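You operate a simulated robot arm through the tools that you are given. There is no shell and no other tool. Be economical: measure what you need, move in short steps, check, and stop when the job is done.

The job below is to be done with a simulated two-armed robot. You get a single attempt, and the scene is never put back.

TASK
Put one of the cartons from the slate bench on the brown bench. Then screw the cap back on the purple-cap bottle. Then put one of the small plates from the blue bench on the middle shelf of the steel shelving. Do these in the order given. Set down upright: carton.

It is judged by the outcome, as a careful person would: the job done as asked, and still so three seconds after it is handed in. It fails if anything else is knocked over, pushed out of place, dropped, spilled or broken. Lids that push on must go on centred and level and be pressed home; caps that screw on are set level and turned clockwise until they are tight.

THE ROBOT
Two 7-joint arms with two-finger grippers on one trunk, on a base that drives. Base frame: it is fixed to the floor where the robot stands at the start and does not move with it; the origin is under the middle of the robot, x ahead of it, y to its left, z up; the surface under the hand at the start is at about z = 880. Readings come in mm, rad, newtons and seconds.
The left shoulder is at the start at [25, 220, 1205], the right one opposite. With the tool pointing down near the work surface each hand reaches from about 180 to 760 mm from the robot's upright axis, wherever it stands, measured 20 degrees to its own side. Places, roughly: brown bench [1000, 900, 900]; middle shelf of the steel shelving [9200, 6400, 1000]; purple-cap bottle [6000, -2250, 1000]; small plate [6500, 5500, 1000]. Payload 2.2 kg a hand.
The tool frame of a hand sits at the grasp point between the pads (the TCP): z along the fingers, y along the line on which they close. The tips reach 19 mm beyond it. The gripper opens to 116 mm. The gripper's body begins 70 mm behind the TCP.
Orientation is that of the tool frame in the base frame, as a unit quaternion [w, x, y, z]. With the fingers straight down and closing along the base's y, the tool's x points along the base's -x, its y along +y and its z along -z.

THE INTERFACE
- The arms move only by the tool arm_command. It takes "left_motion", "right_motion" or both (then of equal length, played together; a hand with none holds still); each is a list of rows, each a list of 7 numbers: the shift along the tool's x, y, z in units of 30 mm (1.0 is 30 mm), then the turn, a rotation vector about the tool's x, y, z in units of 8 degrees (1.0 is 8 degrees), then the gripper command, from -1 (shut) to 1 (fully open), values between in proportion. In form: [[dx, dy, dz, wx, wy, wz, fingers], ...]. A call has 1 to 10 rows; each row shifts and turns the commanded pose from where the row before left it, along the tool's axes as they then stand. A call with a number of a shift or a turn outside -1 to 1 is refused whole. Rows are played at 5 a second. More than 50 mm and 0.15 rad between two rows, or a gripper value outside its range, and nothing of the call is played. A pose out of reach is approached as far as the arm can. The call stops where the force on the tool passes 40 N (or 10 N more than at its start, if that is more) or the arm is blocked; 0.2 s more then pass. Each finger halts on what it meets, pressing with about 24 N; the grip force reading is that of the motor and also rises with nothing between the fingers. The clock runs only during rows and for 0.2 s after the last one: add rows that do not move to give the fingers time. It gives the time, the measured TCP pose, the force on the tool (base axes), the opening and the grip force at its end, in the units of the frame above (readings bear some noise), with the torque about the TCP (base axes, N m) and any sound that the robot's microphone picked up, and new pictures: "pictures" is both (left out), scene, wrist or none (wrist: the cameras of the hands that moved).
- Cameras (640 x 400 px; columns grow to the right, rows downward): "scene" is now at [128.5, 8.8, 1370]; the picture's right is [0.05, -1.00, 0.00], its down [-0.61, -0.03, -0.79] and it looks along [0.79, 0.04, -0.61] (base axes); focal length 214 px, centre (320, 200). "left" rides on the left gripper at [69, 15, -97] in its tool frame; the picture's right is [-0.21, 0.98, 0.00], its down [-0.76, -0.17, -0.63] and it looks along [-0.62, -0.14, 0.78] (tool axes); focal length 251 px, centre (320, 200). "right" rides on the right gripper at [69, -15, -97] in its tool frame; the picture's right is [0.21, 0.98, 0.00], its down [-0.76, 0.17, -0.63] and it looks along [-0.62, 0.14, 0.77] (tool axes); focal length 251 px, centre (320, 200). There is no depth. A picture from a camera that has moved, and an enlarged one, comes with that camera's place and axes in the base frame and with its lens.
- lift_body(by): slides the trunk up (or, below 0, down) by that many mm; the arms and the scene camera ride with it, the base frame stays. It gives what a move gives, with no picture.
- steer(legs): drives the robot by 1 to 6 legs, each [ahead, left, turn to the left] in mm, mm and rad, along the robot's own axes; the way and the turn of a leg run together, so that a leg with both is an arc; at most 1500 mm and 3.142 rad a leg. The arms and the cameras ride along, it lands a little off, and it stops where it bumps. It gives what a move gives, and a new picture of the scene camera.
- aim_head(pan, tilt): turns the head with the scene camera to pan (to the left, within 1.396 rad either way) and tilt (down, from -0.506 to 1.204), counted from straight ahead of the robot. It gives what a move gives, and a new picture of the scene camera.
- enlarge(camera, box): a new picture of the part [left, top, right, bottom] of that camera's present view, enlarged. No time passes.
- job_done(): hands the job in; it is judged then, once.

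Work in short steps. Places have to be worked out from the pictures, the camera data and where the tool is seen: move nearer, look again, correct. Check each grasp and each placing, and mend what went wrong. You have 165 turns and 260 pictures in all, those below and enlarged ones among them. Open the grippers and draw the arms clear of the work before you hand the job in, unless the task says otherwise.

The tools are called after "Emit:" by a JSON object that holds its "op" and its "data". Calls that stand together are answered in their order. arm_command: Moves the arms, as the interface text tells. Its arguments: {"type":"object","properties":{"left_motion":{"type":"array"},"right_motion":{"type":"array"},"pictures":{"type":"string","enum":["both","scene","wrist","none"]}},"required":[]} The other tools are called the same way: lift_body (by) slides the trunk up or down; steer (legs) drives the base; aim_head (pan, tilt) turns the head that bears the scene camera; enlarge (camera, box) takes an enlarged picture of a part of a camera's view; job_done () hands the job in.

At the start:

```text
t: 0.0
left_eef_pos: [462.2, 108.0, 1123.7]
left_tcp_rot: [0.0, 0.0, 1.0, -0.001]
left_wrist_force: [0.3, -0.3, -0.2]
left_torque: [-0.03, 0.02, 0.02]
left_gripper_width: 115.6
left_grasp_force: 0.1
right_eef_pos: [479.4, -232.7, 1045.3]
right_tcp_rot: [0.001, 0.0, 1.0, -0.002]
right_wrist_force: [-1.0, 0.5, -0.3]
right_torque: [0.0, -0.02, 0.0]
right_gripper_width: 116.2
right_grasp_force: 0.0
trunk travel left (down, up): [-350.0, 140.0]
robot x, y, heading: [0.3, 1.2, 0.002]
head pan, tilt: [0.049, 0.654]
```

scene: 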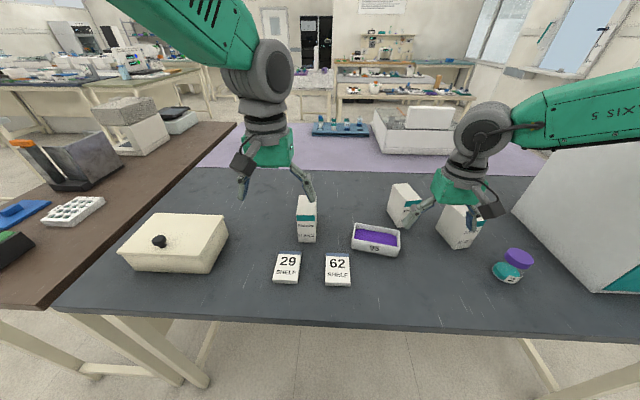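
right: 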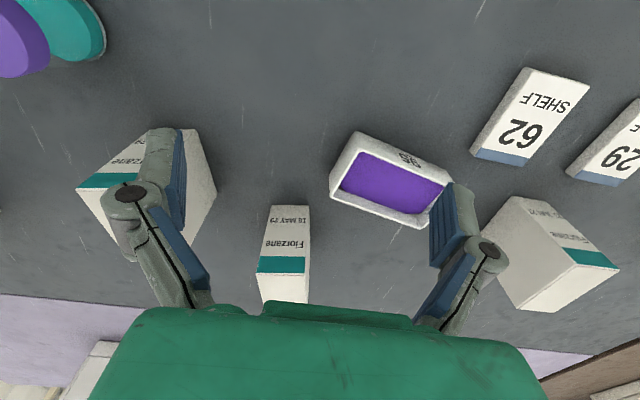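
left: 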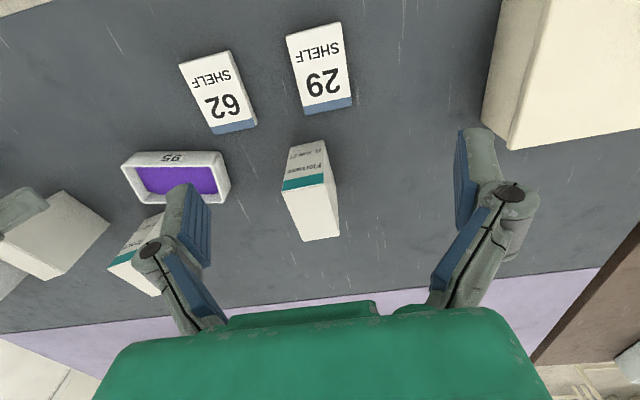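

Three cartons stand on the slate bench. I enlarge the views of the left-hand one to locate it.

Emit:
{"op": "enlarge", "data": {"camera": "scene", "box": [220, 160, 420, 300]}}

Emit:
{"op": "enlarge", "data": {"camera": "left", "box": [220, 110, 400, 260]}}

Emit:
{"op": "aim_head", "data": {"pan": 0.9, "tilt": 0.65}}

```text
2.86 times, centred on (320, 230) of scene
camera zoom: at [128.5, 8.8, 1370.0], right [0.05, -1.0, 0.0], down [-0.61, -0.03, -0.79], along [0.79, 0.04, -0.61], focal length 613 px, centre (320, 114)
```

zoom: 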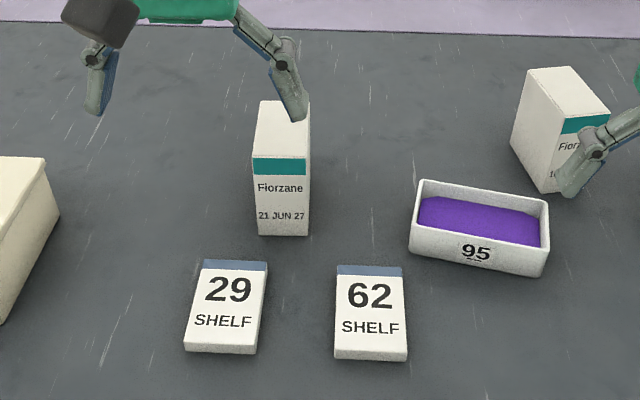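

```text
2.67 times, centred on (310, 185) of left
camera zoom: at [393.3, 123.8, 1220.2], right [0.21, 0.98, 0.0], down [0.76, -0.16, 0.63], along [0.62, -0.14, -0.77], focal length 670 px, centre (347, 240)
```

zoom: 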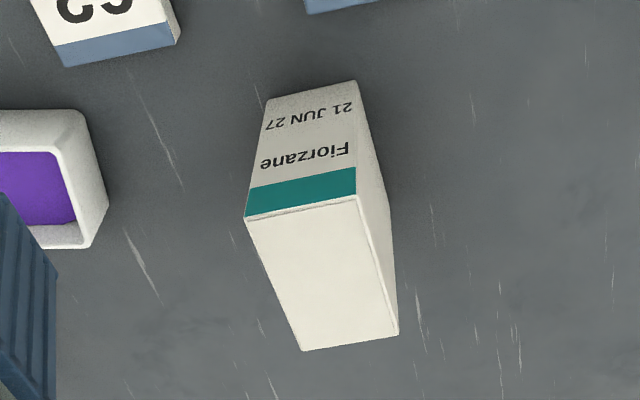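

```text
t: 1.2
left_eef_pos: [458.8, 100.1, 1126.4]
left_tcp_rot: [0.001, 0.0, 1.0, 0.001]
left_wrist_force: [-0.1, -1.0, 0.2]
left_torque: [0.02, 0.01, 0.0]
left_gripper_width: 115.8
left_grasp_force: 0.1
right_eef_pos: [475.9, -240.4, 1045.5]
right_tcp_rot: [0.001, 0.0, 1.0, 0.002]
right_wrist_force: [-0.9, -0.6, 0.4]
right_torque: [0.06, -0.02, 0.02]
right_gripper_width: 116.1
right_grasp_force: 0.1
trunk travel left (down, up): [-350.0, 140.0]
robot x, y, heading: [2.4, 3.6, 0.004]
head pan, tilt: [0.901, 0.649]
camera scene: at [96.1, 62.6, 1370.9], right [0.78, -0.62, -0.01], down [-0.38, -0.47, -0.8], along [0.49, 0.63, -0.6], focal length 214 px, centre (320, 200)
```

scene: 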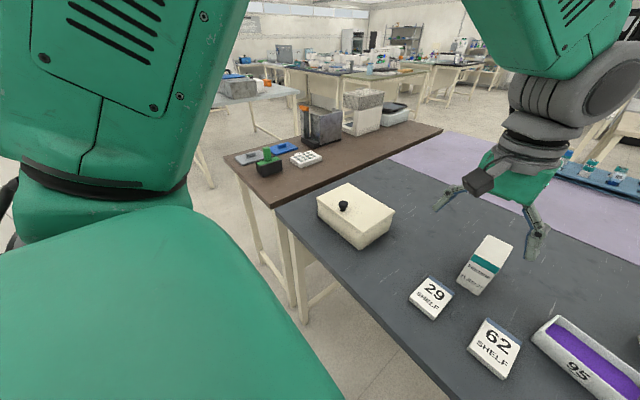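

The carton is about 51 wide (y 40–92), 90 deep (x 558–648), with its top at z≈987. I bring the left hand above its middle (603, 67).

Emit:
{"op": "arm_command", "data": {"left_motion": [[-0.95, -0.24, 0, 0, 0, 0, 1], [-0.95, -0.24, 0, 0, 0, 0, 1], [-0.95, -0.24, 0, 0, 0, 0, 1], [-0.95, -0.24, 0.3, 0, 0, 0, 1], [-0.95, -0.24, 0.6, 0, 0, 0, 1], [0, 0, 0, 0, 0, 0, 1]], "pictures": "wrist"}}

```text
t: 2.6
left_eef_pos: [599.5, 69.3, 1100.0]
left_tcp_rot: [0.002, 0.0, 1.0, 0.0]
left_wrist_force: [-0.8, -0.9, 1.1]
left_torque: [-0.04, -0.02, 0.02]
left_gripper_width: 116.0
left_grasp_force: 0.1
right_eef_pos: [474.5, -234.6, 1046.2]
right_tcp_rot: [0.002, 0.0, 1.0, 0.0]
right_wrist_force: [0.8, 0.4, -0.8]
right_torque: [-0.04, 0.02, -0.01]
right_gripper_width: 115.8
right_grasp_force: 0.1
trunk travel left (down, up): [-350.0, 140.0]
robot x, y, heading: [2.2, -0.9, -0.005]
head pan, tilt: [0.901, 0.649]
camera left: at [529.7, 85.0, 1196.8], right [0.21, 0.98, 0.0], down [0.75, -0.17, 0.64], along [0.62, -0.14, -0.77], focal length 251 px, centre (320, 200)
```

left: 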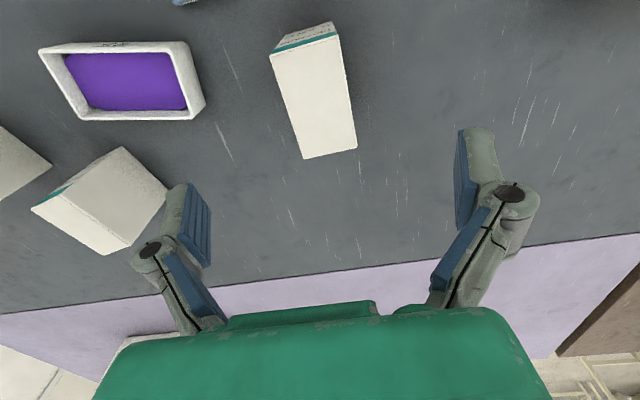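

The picture confirms the carton's centre at about (600, 68). I go straight down around it to z≈940 with the fingers open.

Emit:
{"op": "arm_command", "data": {"left_motion": [[0, 0, 0.9, 0, 0, 0, 1], [0, 0, 0.9, 0, 0, 0, 1], [0, 0, 0.9, 0, 0, 0, 1], [0, 0, 0.9, 0, 0, 0, 1], [0, 0, 0.9, 0, 0, 0, 1], [0, 0, 0.85, 0, 0, 0, 1], [0, 0, 0, 0, 0, 0, 1]], "pictures": "wrist"}}

```text
t: 4.2
left_eef_pos: [602.7, 67.4, 938.3]
left_tcp_rot: [0.002, 0.0, 1.0, 0.001]
left_wrist_force: [0.3, -0.6, 0.4]
left_torque: [0.01, 0.0, 0.0]
left_gripper_width: 115.9
left_grasp_force: 0.0
right_eef_pos: [474.7, -237.0, 1046.0]
right_tcp_rot: [0.002, 0.0, 1.0, 0.0]
right_wrist_force: [-0.2, 0.0, -0.1]
right_torque: [0.03, 0.0, -0.02]
right_gripper_width: 116.3
right_grasp_force: 0.0
trunk travel left (down, up): [-350.0, 140.0]
robot x, y, heading: [0.6, -0.8, 0.002]
head pan, tilt: [0.901, 0.649]
camera left: at [532.6, 82.3, 1034.4], right [0.21, 0.98, 0.0], down [0.75, -0.17, 0.63], along [0.62, -0.13, -0.77], focal length 251 px, centre (320, 200)
```

left: 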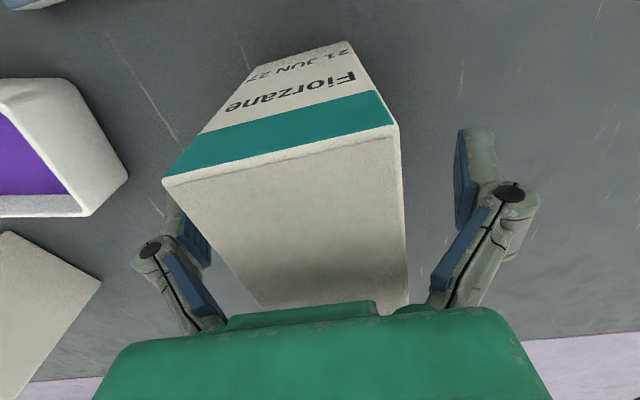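

The fingers straddle the carton evenly. I close and give time.

Emit:
{"op": "arm_command", "data": {"left_motion": [[0, 0, 0, 0, 0, 0, -1], [0, 0, 0, 0, 0, 0, -1], [0, 0, 0, 0, 0, 0, -1], [0, 0, -0.5, 0, 0, 0, -1], [0, 0, -0.9, 0, 0, 0, -1], [0, 0, -0.9, 0, 0, 0, -1]], "pictures": "wrist"}}

```text
t: 5.6
left_eef_pos: [601.4, 69.3, 1005.7]
left_tcp_rot: [0.0, 0.0, 1.0, 0.001]
left_wrist_force: [0.2, -0.4, -1.0]
left_torque: [0.02, -0.01, -0.03]
left_gripper_width: 51.8
left_grasp_force: 24.1
right_eef_pos: [475.9, -237.5, 1046.5]
right_tcp_rot: [0.001, 0.0, 1.0, 0.0]
right_wrist_force: [-0.4, -0.1, -0.7]
right_torque: [-0.02, 0.02, -0.01]
right_gripper_width: 116.4
right_grasp_force: 0.2
trunk travel left (down, up): [-350.0, 140.0]
robot x, y, heading: [0.5, 0.9, -0.002]
head pan, tilt: [0.901, 0.649]
camera left: at [532.5, 83.7, 1103.1], right [0.21, 0.98, 0.0], down [0.76, -0.17, 0.63], along [0.62, -0.13, -0.77], focal length 251 px, centre (320, 200)
```

left: 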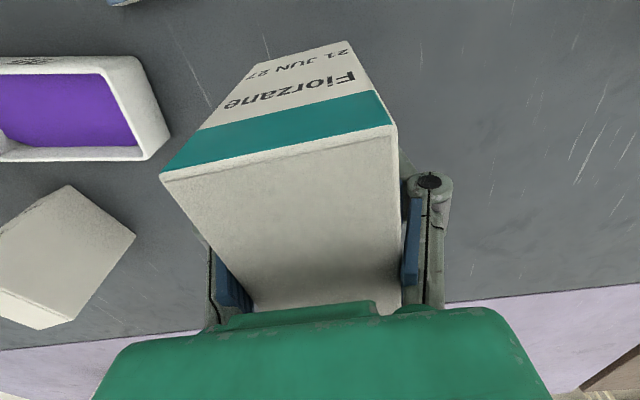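

The carton is held (51.8 mm, lifted clear). I raise both hands and draw the carton in a little before driving left.

Emit:
{"op": "arm_command", "data": {"left_motion": [[0, 0, -1, 0, 0, 0, -1], [0, 0, -1, 0, 0, 0, -1], [0, 0, -1, 0, 0, 0, -1], [0, 0, -1, 0, 0, 0, -1], [0.5, 0, -0.6, 0, 0, 0, -1], [1, 0, 0, 0, 0, 0, -1], [1, 0, 0, 0, 0, 0, -1]], "right_motion": [[0, 0, -1, 0, 0, 0, 1], [0, 0, -1, 0, 0, 0, 1], [0, 0, -0.6, 0, 0, 0, 1], [0.5, 0, 0, 0, 0, 0, 1], [1, 0, 0, 0, 0, 0, 1], [1, 0, 0, 0, 0, 0, 0], [1, 0, 0, 0, 0, 0, -0.5]], "pictures": "none"}}

Emit:
{"op": "steer", "data": {"legs": [[0, 420, 0]]}}

```text
t: 7.2
left_eef_pos: [525.8, 66.9, 1148.3]
left_tcp_rot: [0.003, -0.001, 1.0, 0.001]
left_wrist_force: [0.2, 0.3, -0.8]
left_torque: [0.01, -0.03, 0.02]
left_gripper_width: 51.6
left_grasp_force: 23.7
right_eef_pos: [369.9, -238.0, 1123.7]
right_tcp_rot: [0.002, 0.0, 1.0, 0.001]
right_wrist_force: [-0.2, -0.1, -0.1]
right_torque: [0.01, -0.02, -0.02]
right_gripper_width: 29.1
right_grasp_force: 0.0
trunk travel left (down, up): [-350.0, 140.0]
robot x, y, heading: [-0.0, 1.7, -0.003]
head pan, tilt: [0.901, 0.649]
```

```text
t: 9.8
left_eef_pos: [526.8, 496.1, 1148.1]
left_tcp_rot: [0.001, -0.003, 1.0, 0.0]
left_wrist_force: [0.2, -0.2, -0.2]
left_torque: [-0.03, -0.03, -0.02]
left_gripper_width: 51.8
left_grasp_force: 23.5
right_eef_pos: [371.2, 190.0, 1121.5]
right_tcp_rot: [0.0, -0.003, 1.0, 0.0]
right_wrist_force: [0.4, -0.1, 0.6]
right_torque: [-0.02, 0.02, -0.01]
right_gripper_width: 28.9
right_grasp_force: 0.1
trunk travel left (down, up): [-350.0, 140.0]
robot x, y, heading: [2.3, 421.3, 0.002]
head pan, tilt: [0.901, 0.649]
camera scene: at [94.3, 490.6, 1370.7], right [0.79, -0.62, 0.0], down [-0.38, -0.48, -0.8], along [0.49, 0.63, -0.61], focal length 214 px, centre (320, 200)
```

scene: 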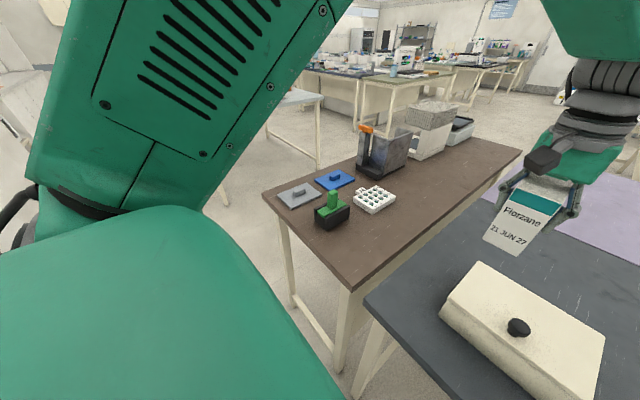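

The free spot on the brown bench at about (560, 730) is clear of the crate and the black block. I carry the carton over it.

Emit:
{"op": "arm_command", "data": {"left_motion": [[-0.2, 1, 0, 0, 0, 0, -1], [-0.2, 1, 0, 0, 0, 0, -1], [-0.2, 1, 0, 0, 0, 0, -1], [-0.2, 1, 0, 0, 0, 0, -1], [-0.2, 1, 0, 0, 0, 0, -1], [-0.1, 1, 0.3, 0, 0, 0, -1], [0, 1, 0.8, 0, 0, 0, -1], [0, 0.8, 1, 0, 0, 0, -1], [0, 0, 1, 0, 0, 0, -1], [0, 0, 0, 0, 0, 0, -1]], "pictures": "both"}}

```text
t: 12.0
left_eef_pos: [554.7, 727.3, 1059.0]
left_tcp_rot: [0.002, -0.003, 1.0, 0.001]
left_wrist_force: [0.4, 0.3, -1.3]
left_torque: [0.04, -0.01, -0.01]
left_gripper_width: 51.7
left_grasp_force: 24.1
right_eef_pos: [369.1, 190.0, 1124.1]
right_tcp_rot: [0.002, -0.002, 1.0, 0.0]
right_wrist_force: [-1.5, -0.3, 0.4]
right_torque: [0.04, -0.02, 0.01]
right_gripper_width: 29.1
right_grasp_force: 0.0
trunk travel left (down, up): [-350.0, 140.0]
robot x, y, heading: [-0.8, 426.8, 0.003]
head pan, tilt: [0.901, 0.649]
camera scene: at [94.2, 491.1, 1370.7], right [0.79, -0.62, 0.0], down [-0.38, -0.48, -0.8], along [0.49, 0.63, -0.61], focal length 214 px, centre (320, 200)
camera left: at [485.7, 741.1, 1155.3], right [0.21, 0.98, 0.0], down [0.75, -0.16, 0.64], along [0.62, -0.13, -0.77], focal length 251 px, centre (320, 200)
```

scene: 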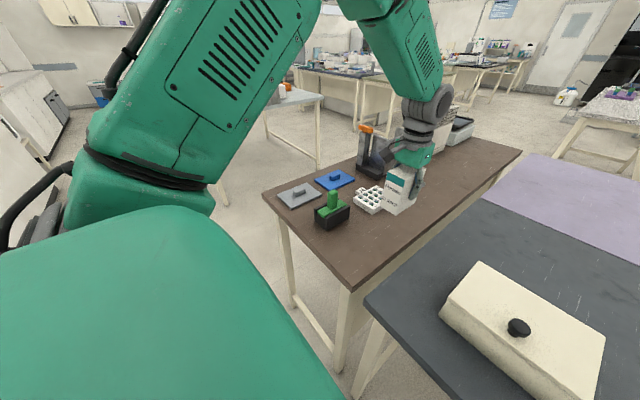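
left: 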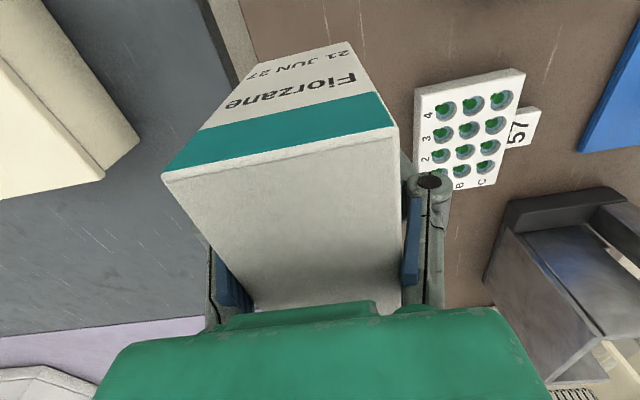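

Clear on both sides (crate from y≈816, bench edge at ≈660). I lower towards the bench, slowing near it.

Emit:
{"op": "arm_command", "data": {"left_motion": [[0, 0.2, 0.9, 0, 0, 0, -1], [0, 0.1, 0.9, 0, 0, 0, -1], [0, 0, 0.9, 0, 0, 0, -1], [0, 0, 0.6, 0, 0, 0, -1], [0, 0, 0.3, 0, 0, 0, -1], [0, 0, 0.15, 0, 0, 0, -1], [0, 0, 0.1, 0, 0, 0, -1], [0, 0, 0, 0, 0, 0, -1]], "pictures": "none"}}

```text
t: 13.8
left_eef_pos: [555.6, 739.9, 940.8]
left_tcp_rot: [0.002, -0.003, 1.0, 0.0]
left_wrist_force: [0.0, 0.1, -1.2]
left_torque: [-0.03, 0.02, 0.01]
left_gripper_width: 51.7
left_grasp_force: 23.8
right_eef_pos: [368.1, 189.3, 1123.6]
right_tcp_rot: [0.002, -0.004, 1.0, 0.0]
right_wrist_force: [-0.2, -0.5, -0.3]
right_torque: [0.01, -0.03, 0.01]
right_gripper_width: 28.9
right_grasp_force: 0.1
trunk travel left (down, up): [-350.0, 140.0]
robot x, y, heading: [-4.0, 425.3, 0.005]
head pan, tilt: [0.901, 0.649]
```

No contact yet at z≈941; I creep down in 1.5 mm rows until the force shows contact.

Emit:
{"op": "arm_command", "data": {"left_motion": [[0, 0, 0.05, 0, 0, 0, -1], [0, 0, 0.05, 0, 0, 0, -1], [0, 0, 0.05, 0, 0, 0, -1], [0, 0, 0, 0, 0, 0, -1]], "pictures": "wrist"}}

```text
t: 14.8
left_eef_pos: [555.7, 739.4, 938.3]
left_tcp_rot: [0.004, -0.004, 1.0, 0.001]
left_wrist_force: [-2.5, 5.0, 22.2]
left_torque: [0.06, 1.25, -0.16]
left_gripper_width: 51.8
left_grasp_force: 24.1
right_eef_pos: [367.2, 188.9, 1123.9]
right_tcp_rot: [0.003, -0.002, 1.0, 0.0]
right_wrist_force: [0.0, 0.5, 0.1]
right_torque: [0.02, 0.0, 0.0]
right_gripper_width: 28.8
right_grasp_force: 0.1
trunk travel left (down, up): [-350.0, 140.0]
robot x, y, heading: [-1.7, 423.4, 0.002]
head pan, tilt: [0.901, 0.649]
camera left: at [485.9, 753.3, 1034.6], right [0.21, 0.98, 0.0], down [0.75, -0.16, 0.64], along [0.63, -0.13, -0.77], focal length 251 px, centre (320, 200)
```

left: 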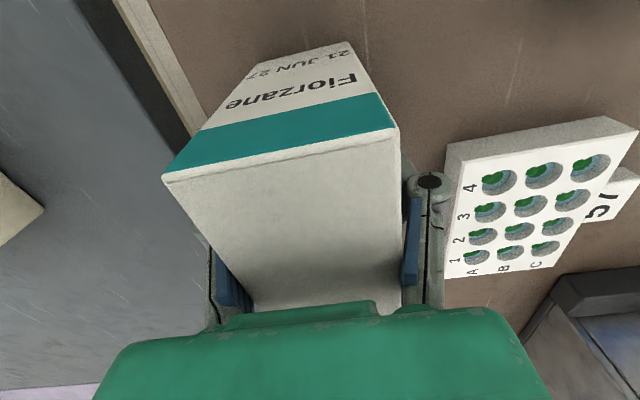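

Firm contact. I relax slightly upward, open just to ~64 mm (crate near on the left side), and rise.

Emit:
{"op": "arm_command", "data": {"left_motion": [[0, 0, -0.05, 0, 0, 0, -1], [0, 0, 0, 0, 0, 0, 0.1], [0, 0, 0, 0, 0, 0, 0.1], [0, 0, -0.5, 0, 0, 0, 0.1], [0, 0, -0.9, 0, 0, 0, 0.1], [0, 0, -1, 0, 0, 0, 0.1], [0, 0, -1, 0, 0, 0, 0.1], [0, 0, -1, 0, 0, 0, 0.1], [0, 0, -1, 0, 0, 0, 0.1], [0, 0, -1, 0, 0, 0, 0.1]], "pictures": "both"}}

```text
t: 17.0
left_eef_pos: [553.8, 739.1, 1130.0]
left_tcp_rot: [0.002, -0.004, 1.0, 0.0]
left_wrist_force: [-0.2, -0.6, 0.2]
left_torque: [0.0, 0.0, -0.01]
left_gripper_width: 64.0
left_grasp_force: 0.2
right_eef_pos: [367.9, 189.0, 1124.3]
right_tcp_rot: [0.004, -0.003, 1.0, 0.0]
right_wrist_force: [0.0, -0.7, 0.2]
right_torque: [0.0, -0.01, 0.0]
right_gripper_width: 29.2
right_grasp_force: 0.0
trunk travel left (down, up): [-350.0, 140.0]
robot x, y, heading: [-0.8, 422.1, 0.007]
head pan, tilt: [0.901, 0.649]
camera scene: at [93.1, 490.7, 1370.8], right [0.79, -0.62, 0.0], down [-0.38, -0.48, -0.8], along [0.49, 0.63, -0.61], focal length 214 px, centre (320, 200)
camera left: at [483.2, 753.4, 1226.4], right [0.21, 0.98, 0.0], down [0.75, -0.16, 0.64], along [0.62, -0.13, -0.77], focal length 251 px, centre (320, 200)
```

scene: 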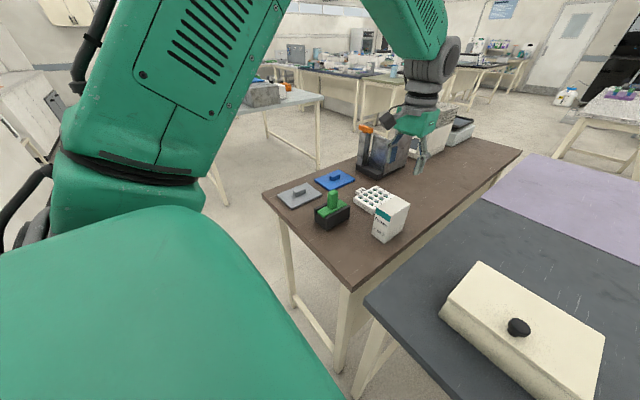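
left: 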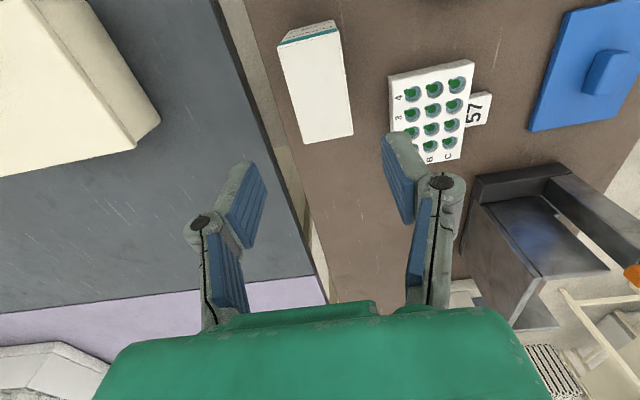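

The carton stands upright on the brown bench. I draw the left hand in, back the robot away a bit and look around for the way.

Emit:
{"op": "arm_command", "data": {"left_motion": [[1, -0.4, -0.3, 0, 0, 0, 0.1], [1, -0.4, -0.3, 0, 0, 0, 0.1], [1, -0.4, 0, 0, 0, 0, 0.1], [1, -0.4, 0, 0, 0, 0, 0.1], [1, -0.4, 0, 0, 0, 0, 0.1], [1, -0.4, 0, 0, 0, 0, 0.1]], "pictures": "none"}}

Emit:
{"op": "steer", "data": {"legs": [[-350, 0, 0]]}}

Emit:
{"op": "aim_head", "data": {"pan": -0.5, "tilt": 0.3}}

Emit:
{"op": "aim_head", "data": {"pan": -1.3, "tilt": 0.4}}

```text
t: 18.4
left_eef_pos: [374.2, 666.3, 1147.6]
left_tcp_rot: [0.002, -0.003, 1.0, 0.0]
left_wrist_force: [-0.3, 0.6, -0.6]
left_torque: [-0.01, -0.01, 0.0]
left_gripper_width: 63.9
left_grasp_force: 0.1
right_eef_pos: [367.6, 187.2, 1123.9]
right_tcp_rot: [0.004, -0.003, 1.0, -0.001]
right_wrist_force: [0.3, 1.5, 0.2]
right_torque: [0.0, 0.01, 0.02]
right_gripper_width: 29.0
right_grasp_force: 0.0
trunk travel left (down, up): [-350.0, 140.0]
robot x, y, heading: [-1.7, 425.1, 0.008]
head pan, tilt: [0.901, 0.649]
```

```text
t: 20.7
left_eef_pos: [16.4, 664.9, 1149.1]
left_tcp_rot: [0.003, -0.006, 1.0, 0.001]
left_wrist_force: [-0.6, -0.6, 0.4]
left_torque: [0.0, 0.03, -0.04]
left_gripper_width: 64.0
left_grasp_force: 0.0
right_eef_pos: [11.4, 187.6, 1123.4]
right_tcp_rot: [0.003, -0.006, 1.0, 0.0]
right_wrist_force: [1.0, -0.7, 1.1]
right_torque: [0.0, -0.03, 0.01]
right_gripper_width: 29.2
right_grasp_force: 0.1
trunk travel left (down, up): [-350.0, 140.0]
robot x, y, heading: [-362.0, 422.3, 0.017]
head pan, tilt: [0.901, 0.649]
camera scene: at [-265.5, 487.4, 1370.8], right [0.79, -0.61, 0.0], down [-0.37, -0.48, -0.8], along [0.48, 0.63, -0.61], focal length 214 px, centre (320, 200)
```

scene: 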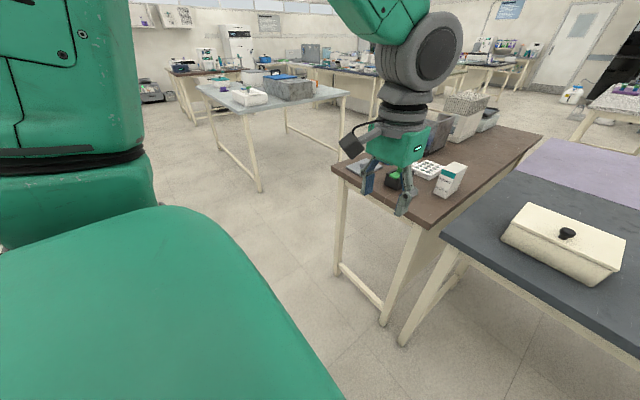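

```text
t: 22.2
left_eef_pos: [13.1, 663.7, 1149.9]
left_tcp_rot: [0.004, -0.006, 1.0, 0.001]
left_wrist_force: [-0.6, 0.1, 0.7]
left_torque: [-0.02, 0.03, -0.01]
left_gripper_width: 63.8
left_grasp_force: 0.0
right_eef_pos: [9.1, 187.7, 1125.0]
right_tcp_rot: [0.003, -0.006, 1.0, -0.001]
right_wrist_force: [-0.2, 0.4, 0.0]
right_torque: [-0.02, 0.01, -0.01]
right_gripper_width: 28.9
right_grasp_force: 0.1
trunk travel left (down, up): [-350.0, 140.0]
robot x, y, heading: [-361.5, 423.2, 0.013]
head pan, tilt: [-0.499, 0.3]
camera scene: at [-236.5, 375.0, 1402.4], right [-0.47, -0.88, 0.0], down [-0.26, 0.14, -0.95], along [0.84, -0.45, -0.3], focal length 214 px, centre (320, 200)
```

scene: 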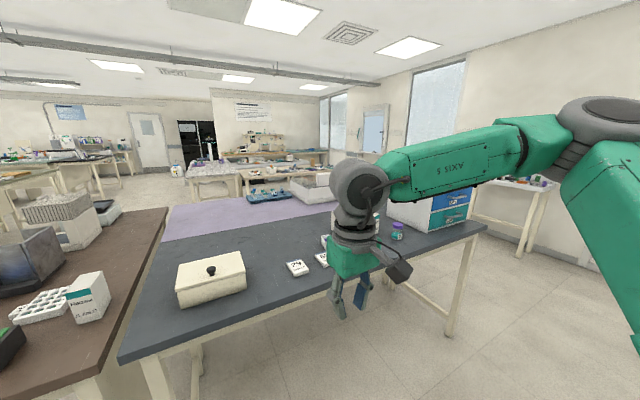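

```text
t: 23.3
left_eef_pos: [13.6, 665.0, 1148.9]
left_tcp_rot: [0.003, -0.006, 1.0, 0.0]
left_wrist_force: [0.3, 0.1, -1.4]
left_torque: [-0.01, 0.02, 0.01]
left_gripper_width: 63.8
left_grasp_force: 0.1
right_eef_pos: [9.4, 188.6, 1124.4]
right_tcp_rot: [0.004, -0.006, 1.0, 0.0]
right_wrist_force: [-0.8, -0.5, 0.0]
right_torque: [-0.01, 0.03, 0.0]
right_gripper_width: 29.2
right_grasp_force: 0.1
trunk travel left (down, up): [-350.0, 140.0]
robot x, y, heading: [-361.7, 420.3, 0.014]
head pan, tilt: [-1.3, 0.4]
camera scene: at [-293.2, 329.9, 1393.3], right [-0.96, -0.28, 0.0], down [-0.11, 0.37, -0.92], along [0.26, -0.88, -0.39], focal length 214 px, centre (320, 200)
```

scene: 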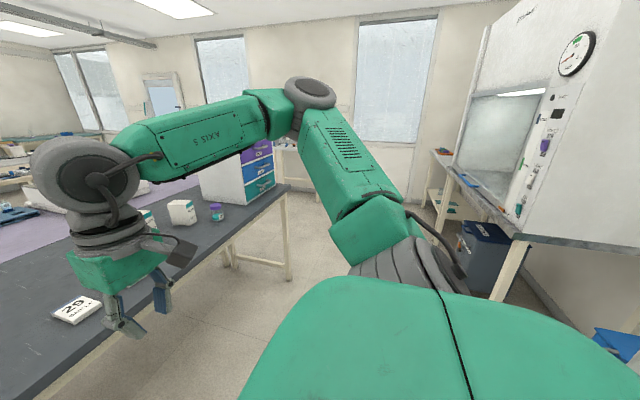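

The way goes right past the slate bench's end (corner ≈ (304, −1000)), then ahead along y≈−1800. I strafe right and look ahead.

Emit:
{"op": "aim_head", "data": {"pan": 0, "tilt": 0.35}}

Emit:
{"op": "steer", "data": {"legs": [[0, -1100, 0], [0, -1100, -0.01]]}}

```text
t: 24.8
left_eef_pos: [12.4, 665.3, 1148.8]
left_tcp_rot: [0.003, -0.006, 1.0, 0.0]
left_wrist_force: [-1.1, 0.5, -1.1]
left_torque: [-0.01, 0.01, -0.06]
left_gripper_width: 63.8
left_grasp_force: 0.1
right_eef_pos: [8.8, 188.3, 1122.9]
right_tcp_rot: [0.004, -0.006, 1.0, 0.0]
right_wrist_force: [0.4, 0.2, -0.9]
right_torque: [0.03, -0.03, 0.01]
right_gripper_width: 29.1
right_grasp_force: 0.0
trunk travel left (down, up): [-350.0, 140.0]
robot x, y, heading: [-358.3, 422.4, 0.011]
head pan, tilt: [0.0, 0.351]
camera scene: at [-226.1, 420.0, 1397.7], right [0.01, -1.0, 0.0], down [-0.35, 0.0, -0.94], along [0.94, 0.01, -0.35], focal length 214 px, centre (320, 200)
```

scene: 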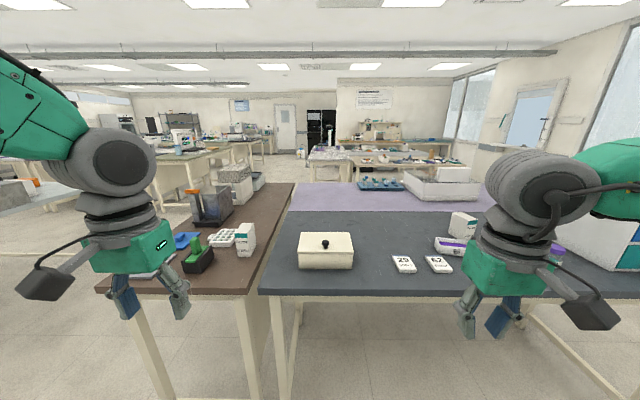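

```text
t: 35.5
left_eef_pos: [30.3, -1495.3, 1148.3]
left_tcp_rot: [0.003, 0.001, 1.0, -0.003]
left_wrist_force: [-0.8, 0.5, 0.0]
left_torque: [-0.05, 0.0, 0.02]
left_gripper_width: 63.8
left_grasp_force: 0.1
right_eef_pos: [17.9, -1971.4, 1126.0]
right_tcp_rot: [0.003, 0.002, 1.0, -0.004]
right_wrist_force: [0.2, 1.1, -0.5]
right_torque: [-0.05, 0.03, -0.05]
right_gripper_width: 29.2
right_grasp_force: 0.1
trunk travel left (down, up): [-350.0, 140.0]
robot x, y, heading: [-345.9, -1741.4, -0.004]
head pan, tilt: [0.0, 0.351]
camera scene: at [-213.0, -1740.9, 1397.7], right [-0.01, -1.0, 0.0], down [-0.35, 0.0, -0.94], along [0.94, 0.0, -0.35], focal length 214 px, centre (320, 200)
```

scene: 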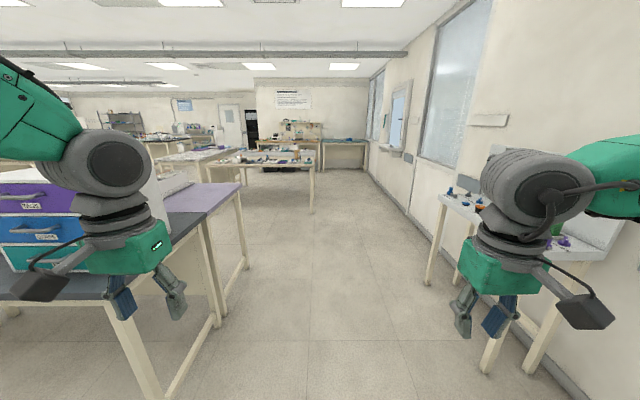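

The aisle ahead is free; the middle table reaches to y≈−1600 at x≈2950, so I shift gradually to y≈−2250.

Emit:
{"op": "steer", "data": {"legs": [[1400, -150, 0], [1000, -350, 0]]}}

```text
t: 47.6
left_eef_pos: [2447.9, -1920.7, 1151.8]
left_tcp_rot: [0.006, -0.023, 1.0, 0.004]
left_wrist_force: [0.6, -1.5, 0.3]
left_torque: [0.09, 0.01, -0.03]
left_gripper_width: 64.0
left_grasp_force: 0.0
right_eef_pos: [2459.3, -2396.3, 1123.7]
right_tcp_rot: [0.005, -0.023, 1.0, 0.004]
right_wrist_force: [1.2, -0.5, -1.1]
right_torque: [0.11, 0.02, 0.01]
right_gripper_width: 28.9
right_grasp_force: 0.0
trunk travel left (down, up): [-350.0, 140.0]
robot x, y, heading: [2085.8, -2168.2, 0.056]
head pan, tilt: [0.0, 0.351]
camera scene: at [2219.5, -2181.2, 1397.6], right [0.04, -1.0, -0.01], down [-0.35, 0.0, -0.94], along [0.94, 0.05, -0.35], focal length 214 px, centre (320, 200)
```

scene: 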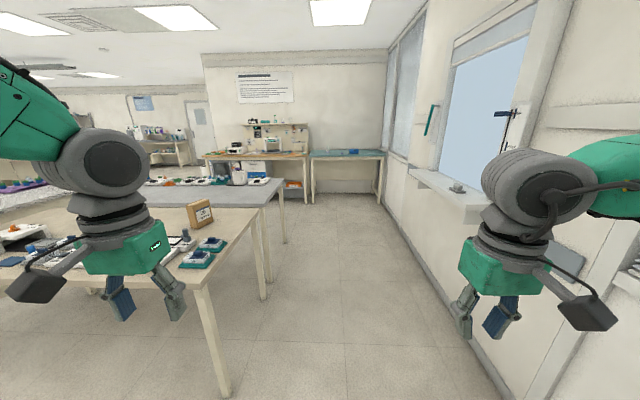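

The target bench is the one at far ahead, pixel (345,155). I drive on along the aisle, correcting heading.

Emit:
{"op": "steer", "data": {"legs": [[0, 0, -0.055], [1300, -60, 0], [1000, 0, 0]]}}

Emit:
{"op": "enlarge", "data": {"camera": "scene", "box": [220, 100, 480, 260]}}

```text
t: 59.2
left_eef_pos: [4723.7, -1960.3, 1150.7]
left_tcp_rot: [0.005, -0.016, 1.0, 0.001]
left_wrist_force: [-0.1, 0.3, 0.6]
left_torque: [0.01, -0.01, -0.01]
left_gripper_width: 63.8
left_grasp_force: 0.1
right_eef_pos: [4727.1, -2437.1, 1124.3]
right_tcp_rot: [0.005, -0.016, 1.0, 0.0]
right_wrist_force: [0.6, -0.6, 0.4]
right_torque: [0.03, -0.01, -0.01]
right_gripper_width: 28.8
right_grasp_force: 0.1
trunk travel left (down, up): [-350.0, 140.0]
robot x, y, heading: [4359.9, -2210.6, 0.034]
head pan, tilt: [0.0, 0.351]
camera scene: at [4493.1, -2224.2, 1397.6], right [0.03, -1.0, -0.01], down [-0.35, 0.0, -0.94], along [0.94, 0.03, -0.35], focal length 214 px, centre (320, 200)
```

scene: 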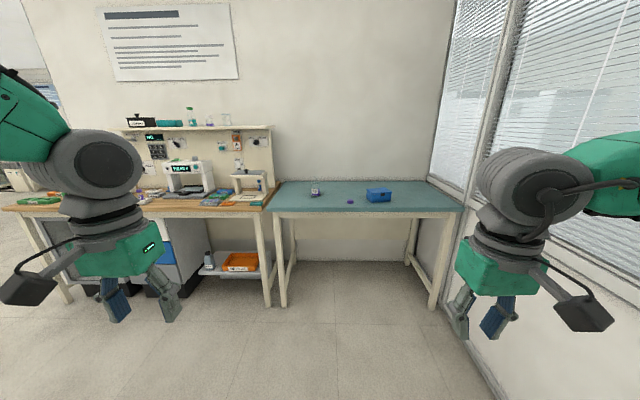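

```text
2.46 times, centred on (350, 180) of scene
camera zoom: at [4493.1, -2224.2, 1397.6], right [0.03, -1.0, -0.01], down [-0.35, 0.0, -0.94], along [0.94, 0.03, -0.35], focal length 528 px, centre (246, 249)
```

zoom: 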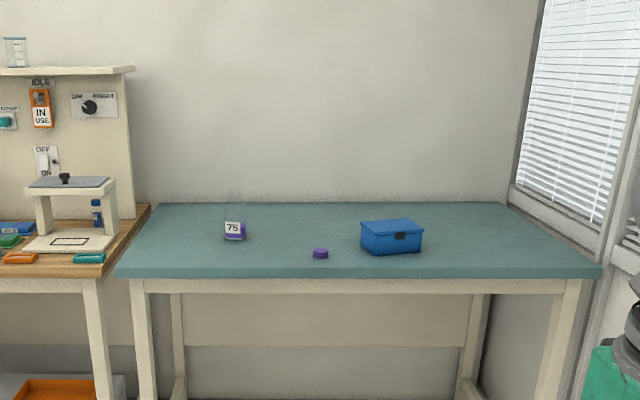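

Bottle ("75") at about (5968, −2148) and its cap lying at about (5830, −2380), table edge at x≈5665. I drive closer.

Emit:
{"op": "steer", "data": {"legs": [[0, 0, -0.034], [860, -40, 0]]}}

Emit:
{"op": "aim_head", "data": {"pan": 0, "tilt": 0.65}}

```text
t: 64.2
left_eef_pos: [5596.4, -2005.5, 1151.5]
left_tcp_rot: [0.006, -0.004, 1.0, 0.001]
left_wrist_force: [-0.4, -0.4, 0.0]
left_torque: [0.01, 0.03, 0.03]
left_gripper_width: 63.7
left_grasp_force: 0.1
right_eef_pos: [5589.2, -2481.8, 1126.9]
right_tcp_rot: [0.006, -0.004, 1.0, -0.001]
right_wrist_force: [0.8, -0.5, 0.0]
right_torque: [-0.01, 0.01, 0.01]
right_gripper_width: 29.0
right_grasp_force: 0.0
trunk travel left (down, up): [-350.0, 140.0]
robot x, y, heading: [5229.6, -2250.6, 0.011]
head pan, tilt: [0.0, 0.351]
camera scene: at [5361.8, -2251.2, 1397.8], right [0.01, -1.0, 0.0], down [-0.35, 0.0, -0.94], along [0.94, 0.01, -0.35], focal length 214 px, centre (320, 200)
```

scene: 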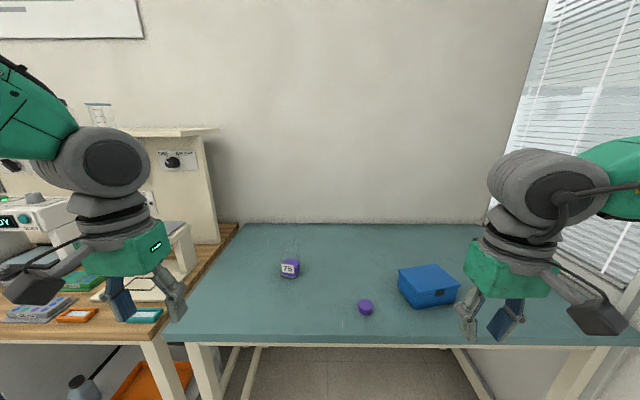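

```text
t: 65.0
left_eef_pos: [5594.3, -1999.0, 1150.4]
left_tcp_rot: [0.008, -0.003, 1.0, -0.004]
left_wrist_force: [-0.6, 0.4, 0.8]
left_torque: [0.01, 0.02, 0.01]
left_gripper_width: 63.8
left_grasp_force: 0.0
right_eef_pos: [5587.0, -2475.6, 1129.5]
right_tcp_rot: [0.008, -0.004, 1.0, -0.004]
right_wrist_force: [-0.4, -0.9, -0.1]
right_torque: [0.0, -0.01, 0.02]
right_gripper_width: 29.1
right_grasp_force: 0.1
trunk travel left (down, up): [-350.0, 140.0]
robot x, y, heading: [5225.9, -2252.9, 0.015]
head pan, tilt: [0.0, 0.649]
camera scene: at [5355.8, -2233.6, 1370.6], right [0.01, -1.0, 0.01], down [-0.61, -0.02, -0.8], along [0.8, 0.0, -0.61], focal length 214 px, centre (320, 200)
```

scene: 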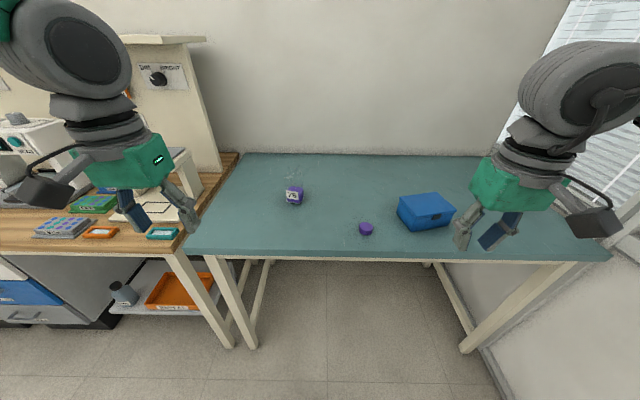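

I enlarge bottle and cap to see their shape and how they stand.

Emit:
{"op": "enlarge", "data": {"camera": "scene", "box": [270, 160, 400, 250]}}

```text
4.44 times, centred on (335, 205) of scene
camera zoom: at [5355.8, -2233.6, 1370.6], right [0.01, -1.0, 0.01], down [-0.61, -0.02, -0.8], along [0.8, 0.0, -0.61], focal length 953 px, centre (253, 178)
```

zoom: 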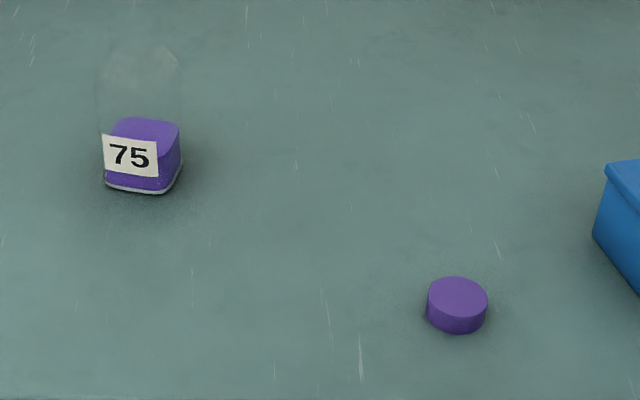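

The bottle is clear glass with purple liquid, about 63 mm square; the cap (≈43 mm) lies top up. I drive 170 mm nearer so both are well in reach.

Emit:
{"op": "steer", "data": {"legs": [[165, 0, -0.012]]}}

Emit:
{"op": "aim_head", "data": {"pan": 0, "tilt": 0.75}}

```text
t: 66.5
left_eef_pos: [5762.3, -1989.9, 1149.0]
left_tcp_rot: [0.008, 0.0, 1.0, -0.008]
left_wrist_force: [0.3, 0.8, -0.6]
left_torque: [-0.03, -0.01, 0.0]
left_gripper_width: 63.9
left_grasp_force: 0.0
right_eef_pos: [5752.9, -2465.5, 1131.1]
right_tcp_rot: [0.008, 0.001, 1.0, -0.008]
right_wrist_force: [0.7, -0.1, 0.0]
right_torque: [-0.04, 0.04, -0.03]
right_gripper_width: 28.8
right_grasp_force: 0.2
trunk travel left (down, up): [-350.0, 140.0]
robot x, y, heading: [5395.5, -2244.9, 0.003]
head pan, tilt: [0.0, 0.649]
camera scene: at [5521.5, -2243.5, 1370.9], right [0.0, -1.0, 0.0], down [-0.61, 0.0, -0.8], along [0.8, 0.0, -0.61], focal length 214 px, centre (320, 200)
```

scene: 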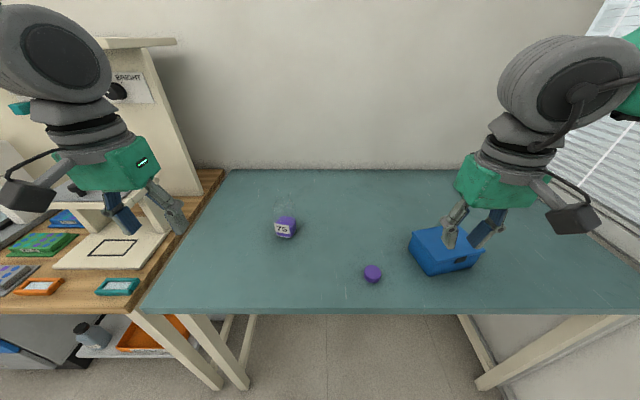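

```text
t: 67.2
left_eef_pos: [5762.7, -2014.3, 1153.0]
left_tcp_rot: [0.008, 0.001, 1.0, 0.002]
left_wrist_force: [0.5, -1.3, 0.3]
left_torque: [0.03, -0.02, -0.05]
left_gripper_width: 63.9
left_grasp_force: 0.0
right_eef_pos: [5752.4, -2490.3, 1125.5]
right_tcp_rot: [0.008, 0.002, 1.0, 0.002]
right_wrist_force: [-0.4, -0.5, 0.1]
right_torque: [0.03, -0.03, 0.02]
right_gripper_width: 28.7
right_grasp_force: 0.1
trunk travel left (down, up): [-350.0, 140.0]
robot x, y, heading: [5394.0, -2253.4, 0.002]
head pan, tilt: [0.0, 0.75]
camera scene: at [5519.8, -2276.5, 1361.7], right [0.0, -1.0, -0.02], down [-0.68, 0.02, -0.73], along [0.73, 0.01, -0.68], focal length 214 px, centre (320, 200)
```

scene: 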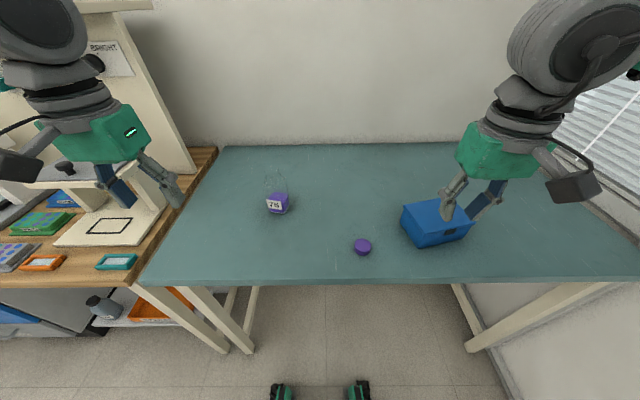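

I bring the left hand nearer, fingers open, to view the bottle with its camera, and the right hand to view the cap.

Emit:
{"op": "arm_command", "data": {"left_motion": [[-0.9, -0.8, 0, 0, 0, 0, 0.3], [-0.9, -0.8, 0, 0, 0, 0, 0.5], [-0.9, -0.8, 0, 0, 0, 0, 0.8], [-0.6, -0.6, 0, 0, 0, 0, 1], [0, 0, 0, 0, 0, 0, 1]], "right_motion": [[0.1, 0.8, 0, 0, 0, 0, 0], [0, 0.8, 0, 0, 0, 0, 0], [0, 0.8, 0, 0, 0, 0, 0.4], [0, 0.6, 0, 0, 0, 0, 0.4], [0, 0, 0, 0, 0, 0, 0.4]], "pictures": "wrist"}}

```text
t: 68.6
left_eef_pos: [5857.9, -2063.5, 1150.8]
left_tcp_rot: [0.01, -0.001, 1.0, -0.013]
left_wrist_force: [0.3, 0.0, -0.6]
left_torque: [-0.02, -0.01, -0.03]
left_gripper_width: 116.0
left_grasp_force: 0.0
right_eef_pos: [5743.7, -2358.0, 1131.1]
right_tcp_rot: [0.011, -0.002, 1.0, -0.013]
right_wrist_force: [-0.2, -0.3, -0.2]
right_torque: [0.0, -0.02, 0.03]
right_gripper_width: 81.2
right_grasp_force: 0.0
trunk travel left (down, up): [-350.0, 140.0]
robot x, y, heading: [5399.9, -2238.8, 0.0]
head pan, tilt: [0.0, 0.75]
stopped in row 5 (left hand): the arm was blocked; the commanded pose is now the measured one
camera right: at [5671.5, -2372.3, 1227.8], right [-0.22, 0.98, -0.03], down [0.74, 0.19, 0.64], along [0.63, 0.12, -0.77], focal length 251 px, centre (320, 200)
camera left: at [5787.9, -2046.7, 1245.3], right [0.21, 0.98, -0.02], down [0.74, -0.15, 0.65], along [0.63, -0.15, -0.76], focal length 251 px, centre (320, 200)
```

right: 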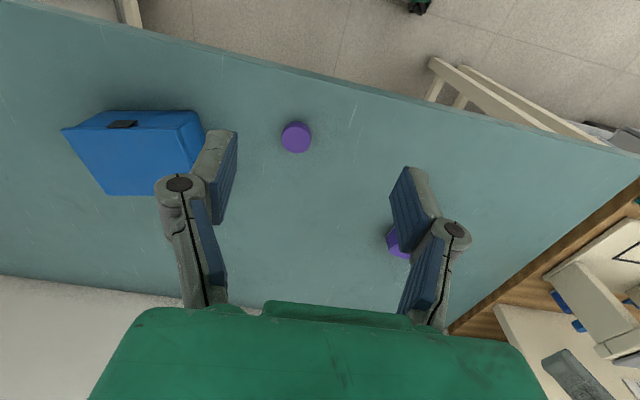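
left: 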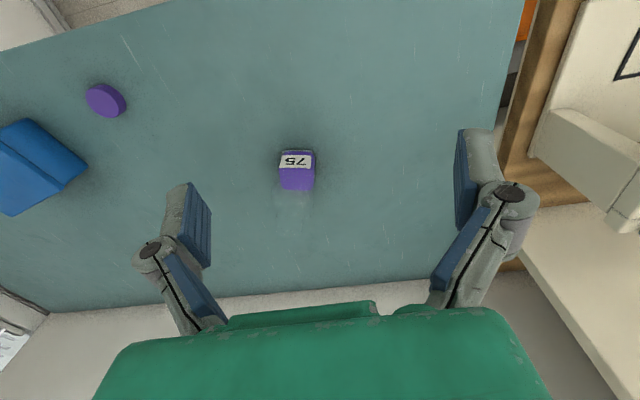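

The arm briefly reported "blocked" while the trunk seems to sway; I hold still for a moment and read again.

Emit:
{"op": "arm_command", "data": {"left_motion": [[0, 0, 0, 0, 0, 0, 1], [0, 0, 0, 0, 0, 0, 1], [0, 0, 0, 0, 0, 0, 1], [0, 0, 0, 0, 0, 0, 1], [0, 0, 0, 0, 0, 0, 1], [0, 0, 0, 0, 0, 0, 1], [0, 0, 0, 0, 0, 0, 1], [0, 0, 0, 0, 0, 0, 1]], "pictures": "scene"}}

Emit:
{"op": "enlarge", "data": {"camera": "left", "box": [250, 120, 360, 220]}}

Emit:
{"op": "enlarge", "data": {"camera": "scene", "box": [230, 150, 400, 270]}}

```text
t: 70.4
left_eef_pos: [5860.5, -2067.0, 1150.7]
left_tcp_rot: [0.01, -0.002, 1.0, -0.012]
left_wrist_force: [-0.5, 0.5, -0.4]
left_torque: [-0.06, 0.0, -0.03]
left_gripper_width: 116.1
left_grasp_force: 0.0
right_eef_pos: [5745.0, -2362.7, 1131.9]
right_tcp_rot: [0.01, 0.0, 1.0, -0.012]
right_wrist_force: [0.2, -0.2, -0.5]
right_torque: [-0.01, 0.0, -0.02]
right_gripper_width: 81.2
right_grasp_force: 0.1
trunk travel left (down, up): [-350.0, 140.0]
robot x, y, heading: [5395.8, -2245.0, 0.006]
head pan, tilt: [0.0, 0.75]
camera scene: at [5520.2, -2226.4, 1361.9], right [0.0, -1.0, 0.01], down [-0.68, -0.01, -0.73], along [0.73, -0.01, -0.68], focal length 214 px, centre (320, 200)
```

scene: 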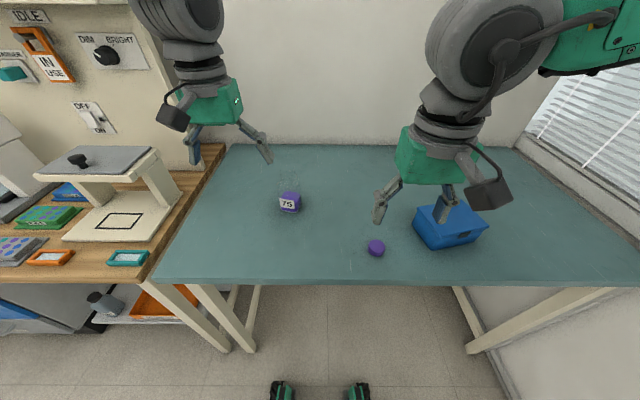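

```text
4.00 times, centred on (305, 170) of left
camera zoom: at [5788.7, -2050.8, 1245.5], right [0.21, 0.98, -0.02], down [0.74, -0.15, 0.65], along [0.63, -0.15, -0.76], focal length 1006 px, centre (380, 320)
```

zoom: 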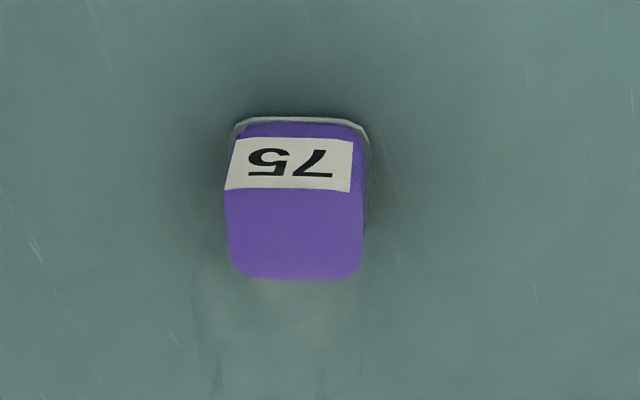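

```text
3.33 times, centred on (315, 210) of scene
camera zoom: at [5520.2, -2226.4, 1361.9], right [0.0, -1.0, 0.01], down [-0.68, -0.01, -0.73], along [0.73, -0.01, -0.68], focal length 715 px, centre (337, 167)
```

zoom: 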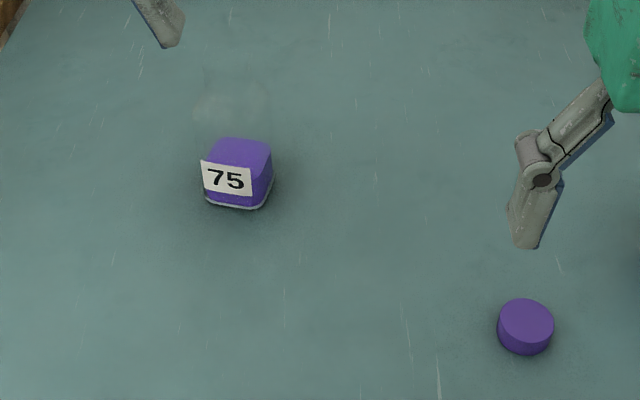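

I check whether the trunk is still swaying with another still wait.

Emit:
{"op": "arm_command", "data": {"left_motion": [[0, 0, 0, 0, 0, 0, 1], [0, 0, 0, 0, 0, 0, 1], [0, 0, 0, 0, 0, 0, 1], [0, 0, 0, 0, 0, 0, 1]], "pictures": "none"}}

Emit:
{"op": "arm_command", "data": {"left_motion": [[0, 0, 0, 0, 0, 0, 1], [0, 0, 0, 0, 0, 0, 1], [0, 0, 0, 0, 0, 0, 1], [0, 0, 0, 0, 0, 0, 1], [0, 0, 0, 0, 0, 0, 1]], "pictures": "wrist"}}

```text
t: 71.4
left_eef_pos: [5860.1, -2084.1, 1152.1]
left_tcp_rot: [0.009, 0.001, 1.0, -0.007]
left_wrist_force: [0.4, -1.5, -1.1]
left_torque: [0.07, -0.02, -0.01]
left_gripper_width: 116.2
left_grasp_force: 0.0
right_eef_pos: [5745.7, -2377.4, 1129.8]
right_tcp_rot: [0.009, 0.0, 1.0, -0.006]
right_wrist_force: [-0.1, -0.3, -0.6]
right_torque: [-0.01, 0.01, 0.04]
right_gripper_width: 81.3
right_grasp_force: 0.0
trunk travel left (down, up): [-350.0, 140.0]
robot x, y, heading: [5396.6, -2246.1, -0.001]
head pan, tilt: [0.0, 0.75]
```

```text
t: 72.6
left_eef_pos: [5860.6, -2082.7, 1151.5]
left_tcp_rot: [0.009, 0.0, 1.0, -0.007]
left_wrist_force: [0.1, 0.5, -1.1]
left_torque: [0.05, 0.03, 0.01]
left_gripper_width: 116.3
left_grasp_force: 0.1
right_eef_pos: [5746.1, -2376.8, 1129.6]
right_tcp_rot: [0.009, -0.002, 1.0, -0.006]
right_wrist_force: [-0.3, 0.5, -0.4]
right_torque: [0.0, -0.03, -0.02]
right_gripper_width: 81.2
right_grasp_force: 0.1
trunk travel left (down, up): [-350.0, 140.0]
robot x, y, heading: [5396.2, -2241.8, 0.004]
head pan, tilt: [0.0, 0.75]
camera left: at [5789.1, -2066.8, 1247.4], right [0.21, 0.98, -0.01], down [0.75, -0.16, 0.65], along [0.63, -0.14, -0.76], focal length 251 px, centre (320, 200)
```

left: 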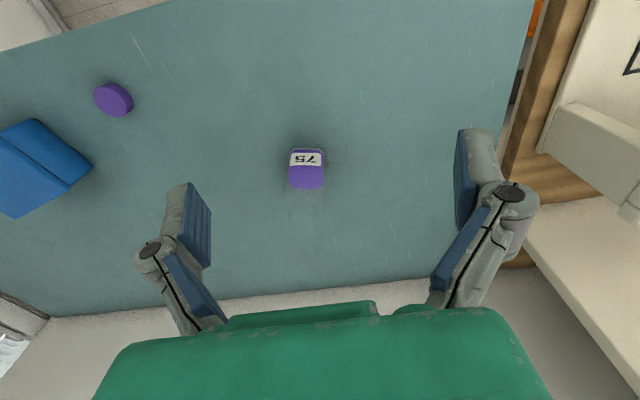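

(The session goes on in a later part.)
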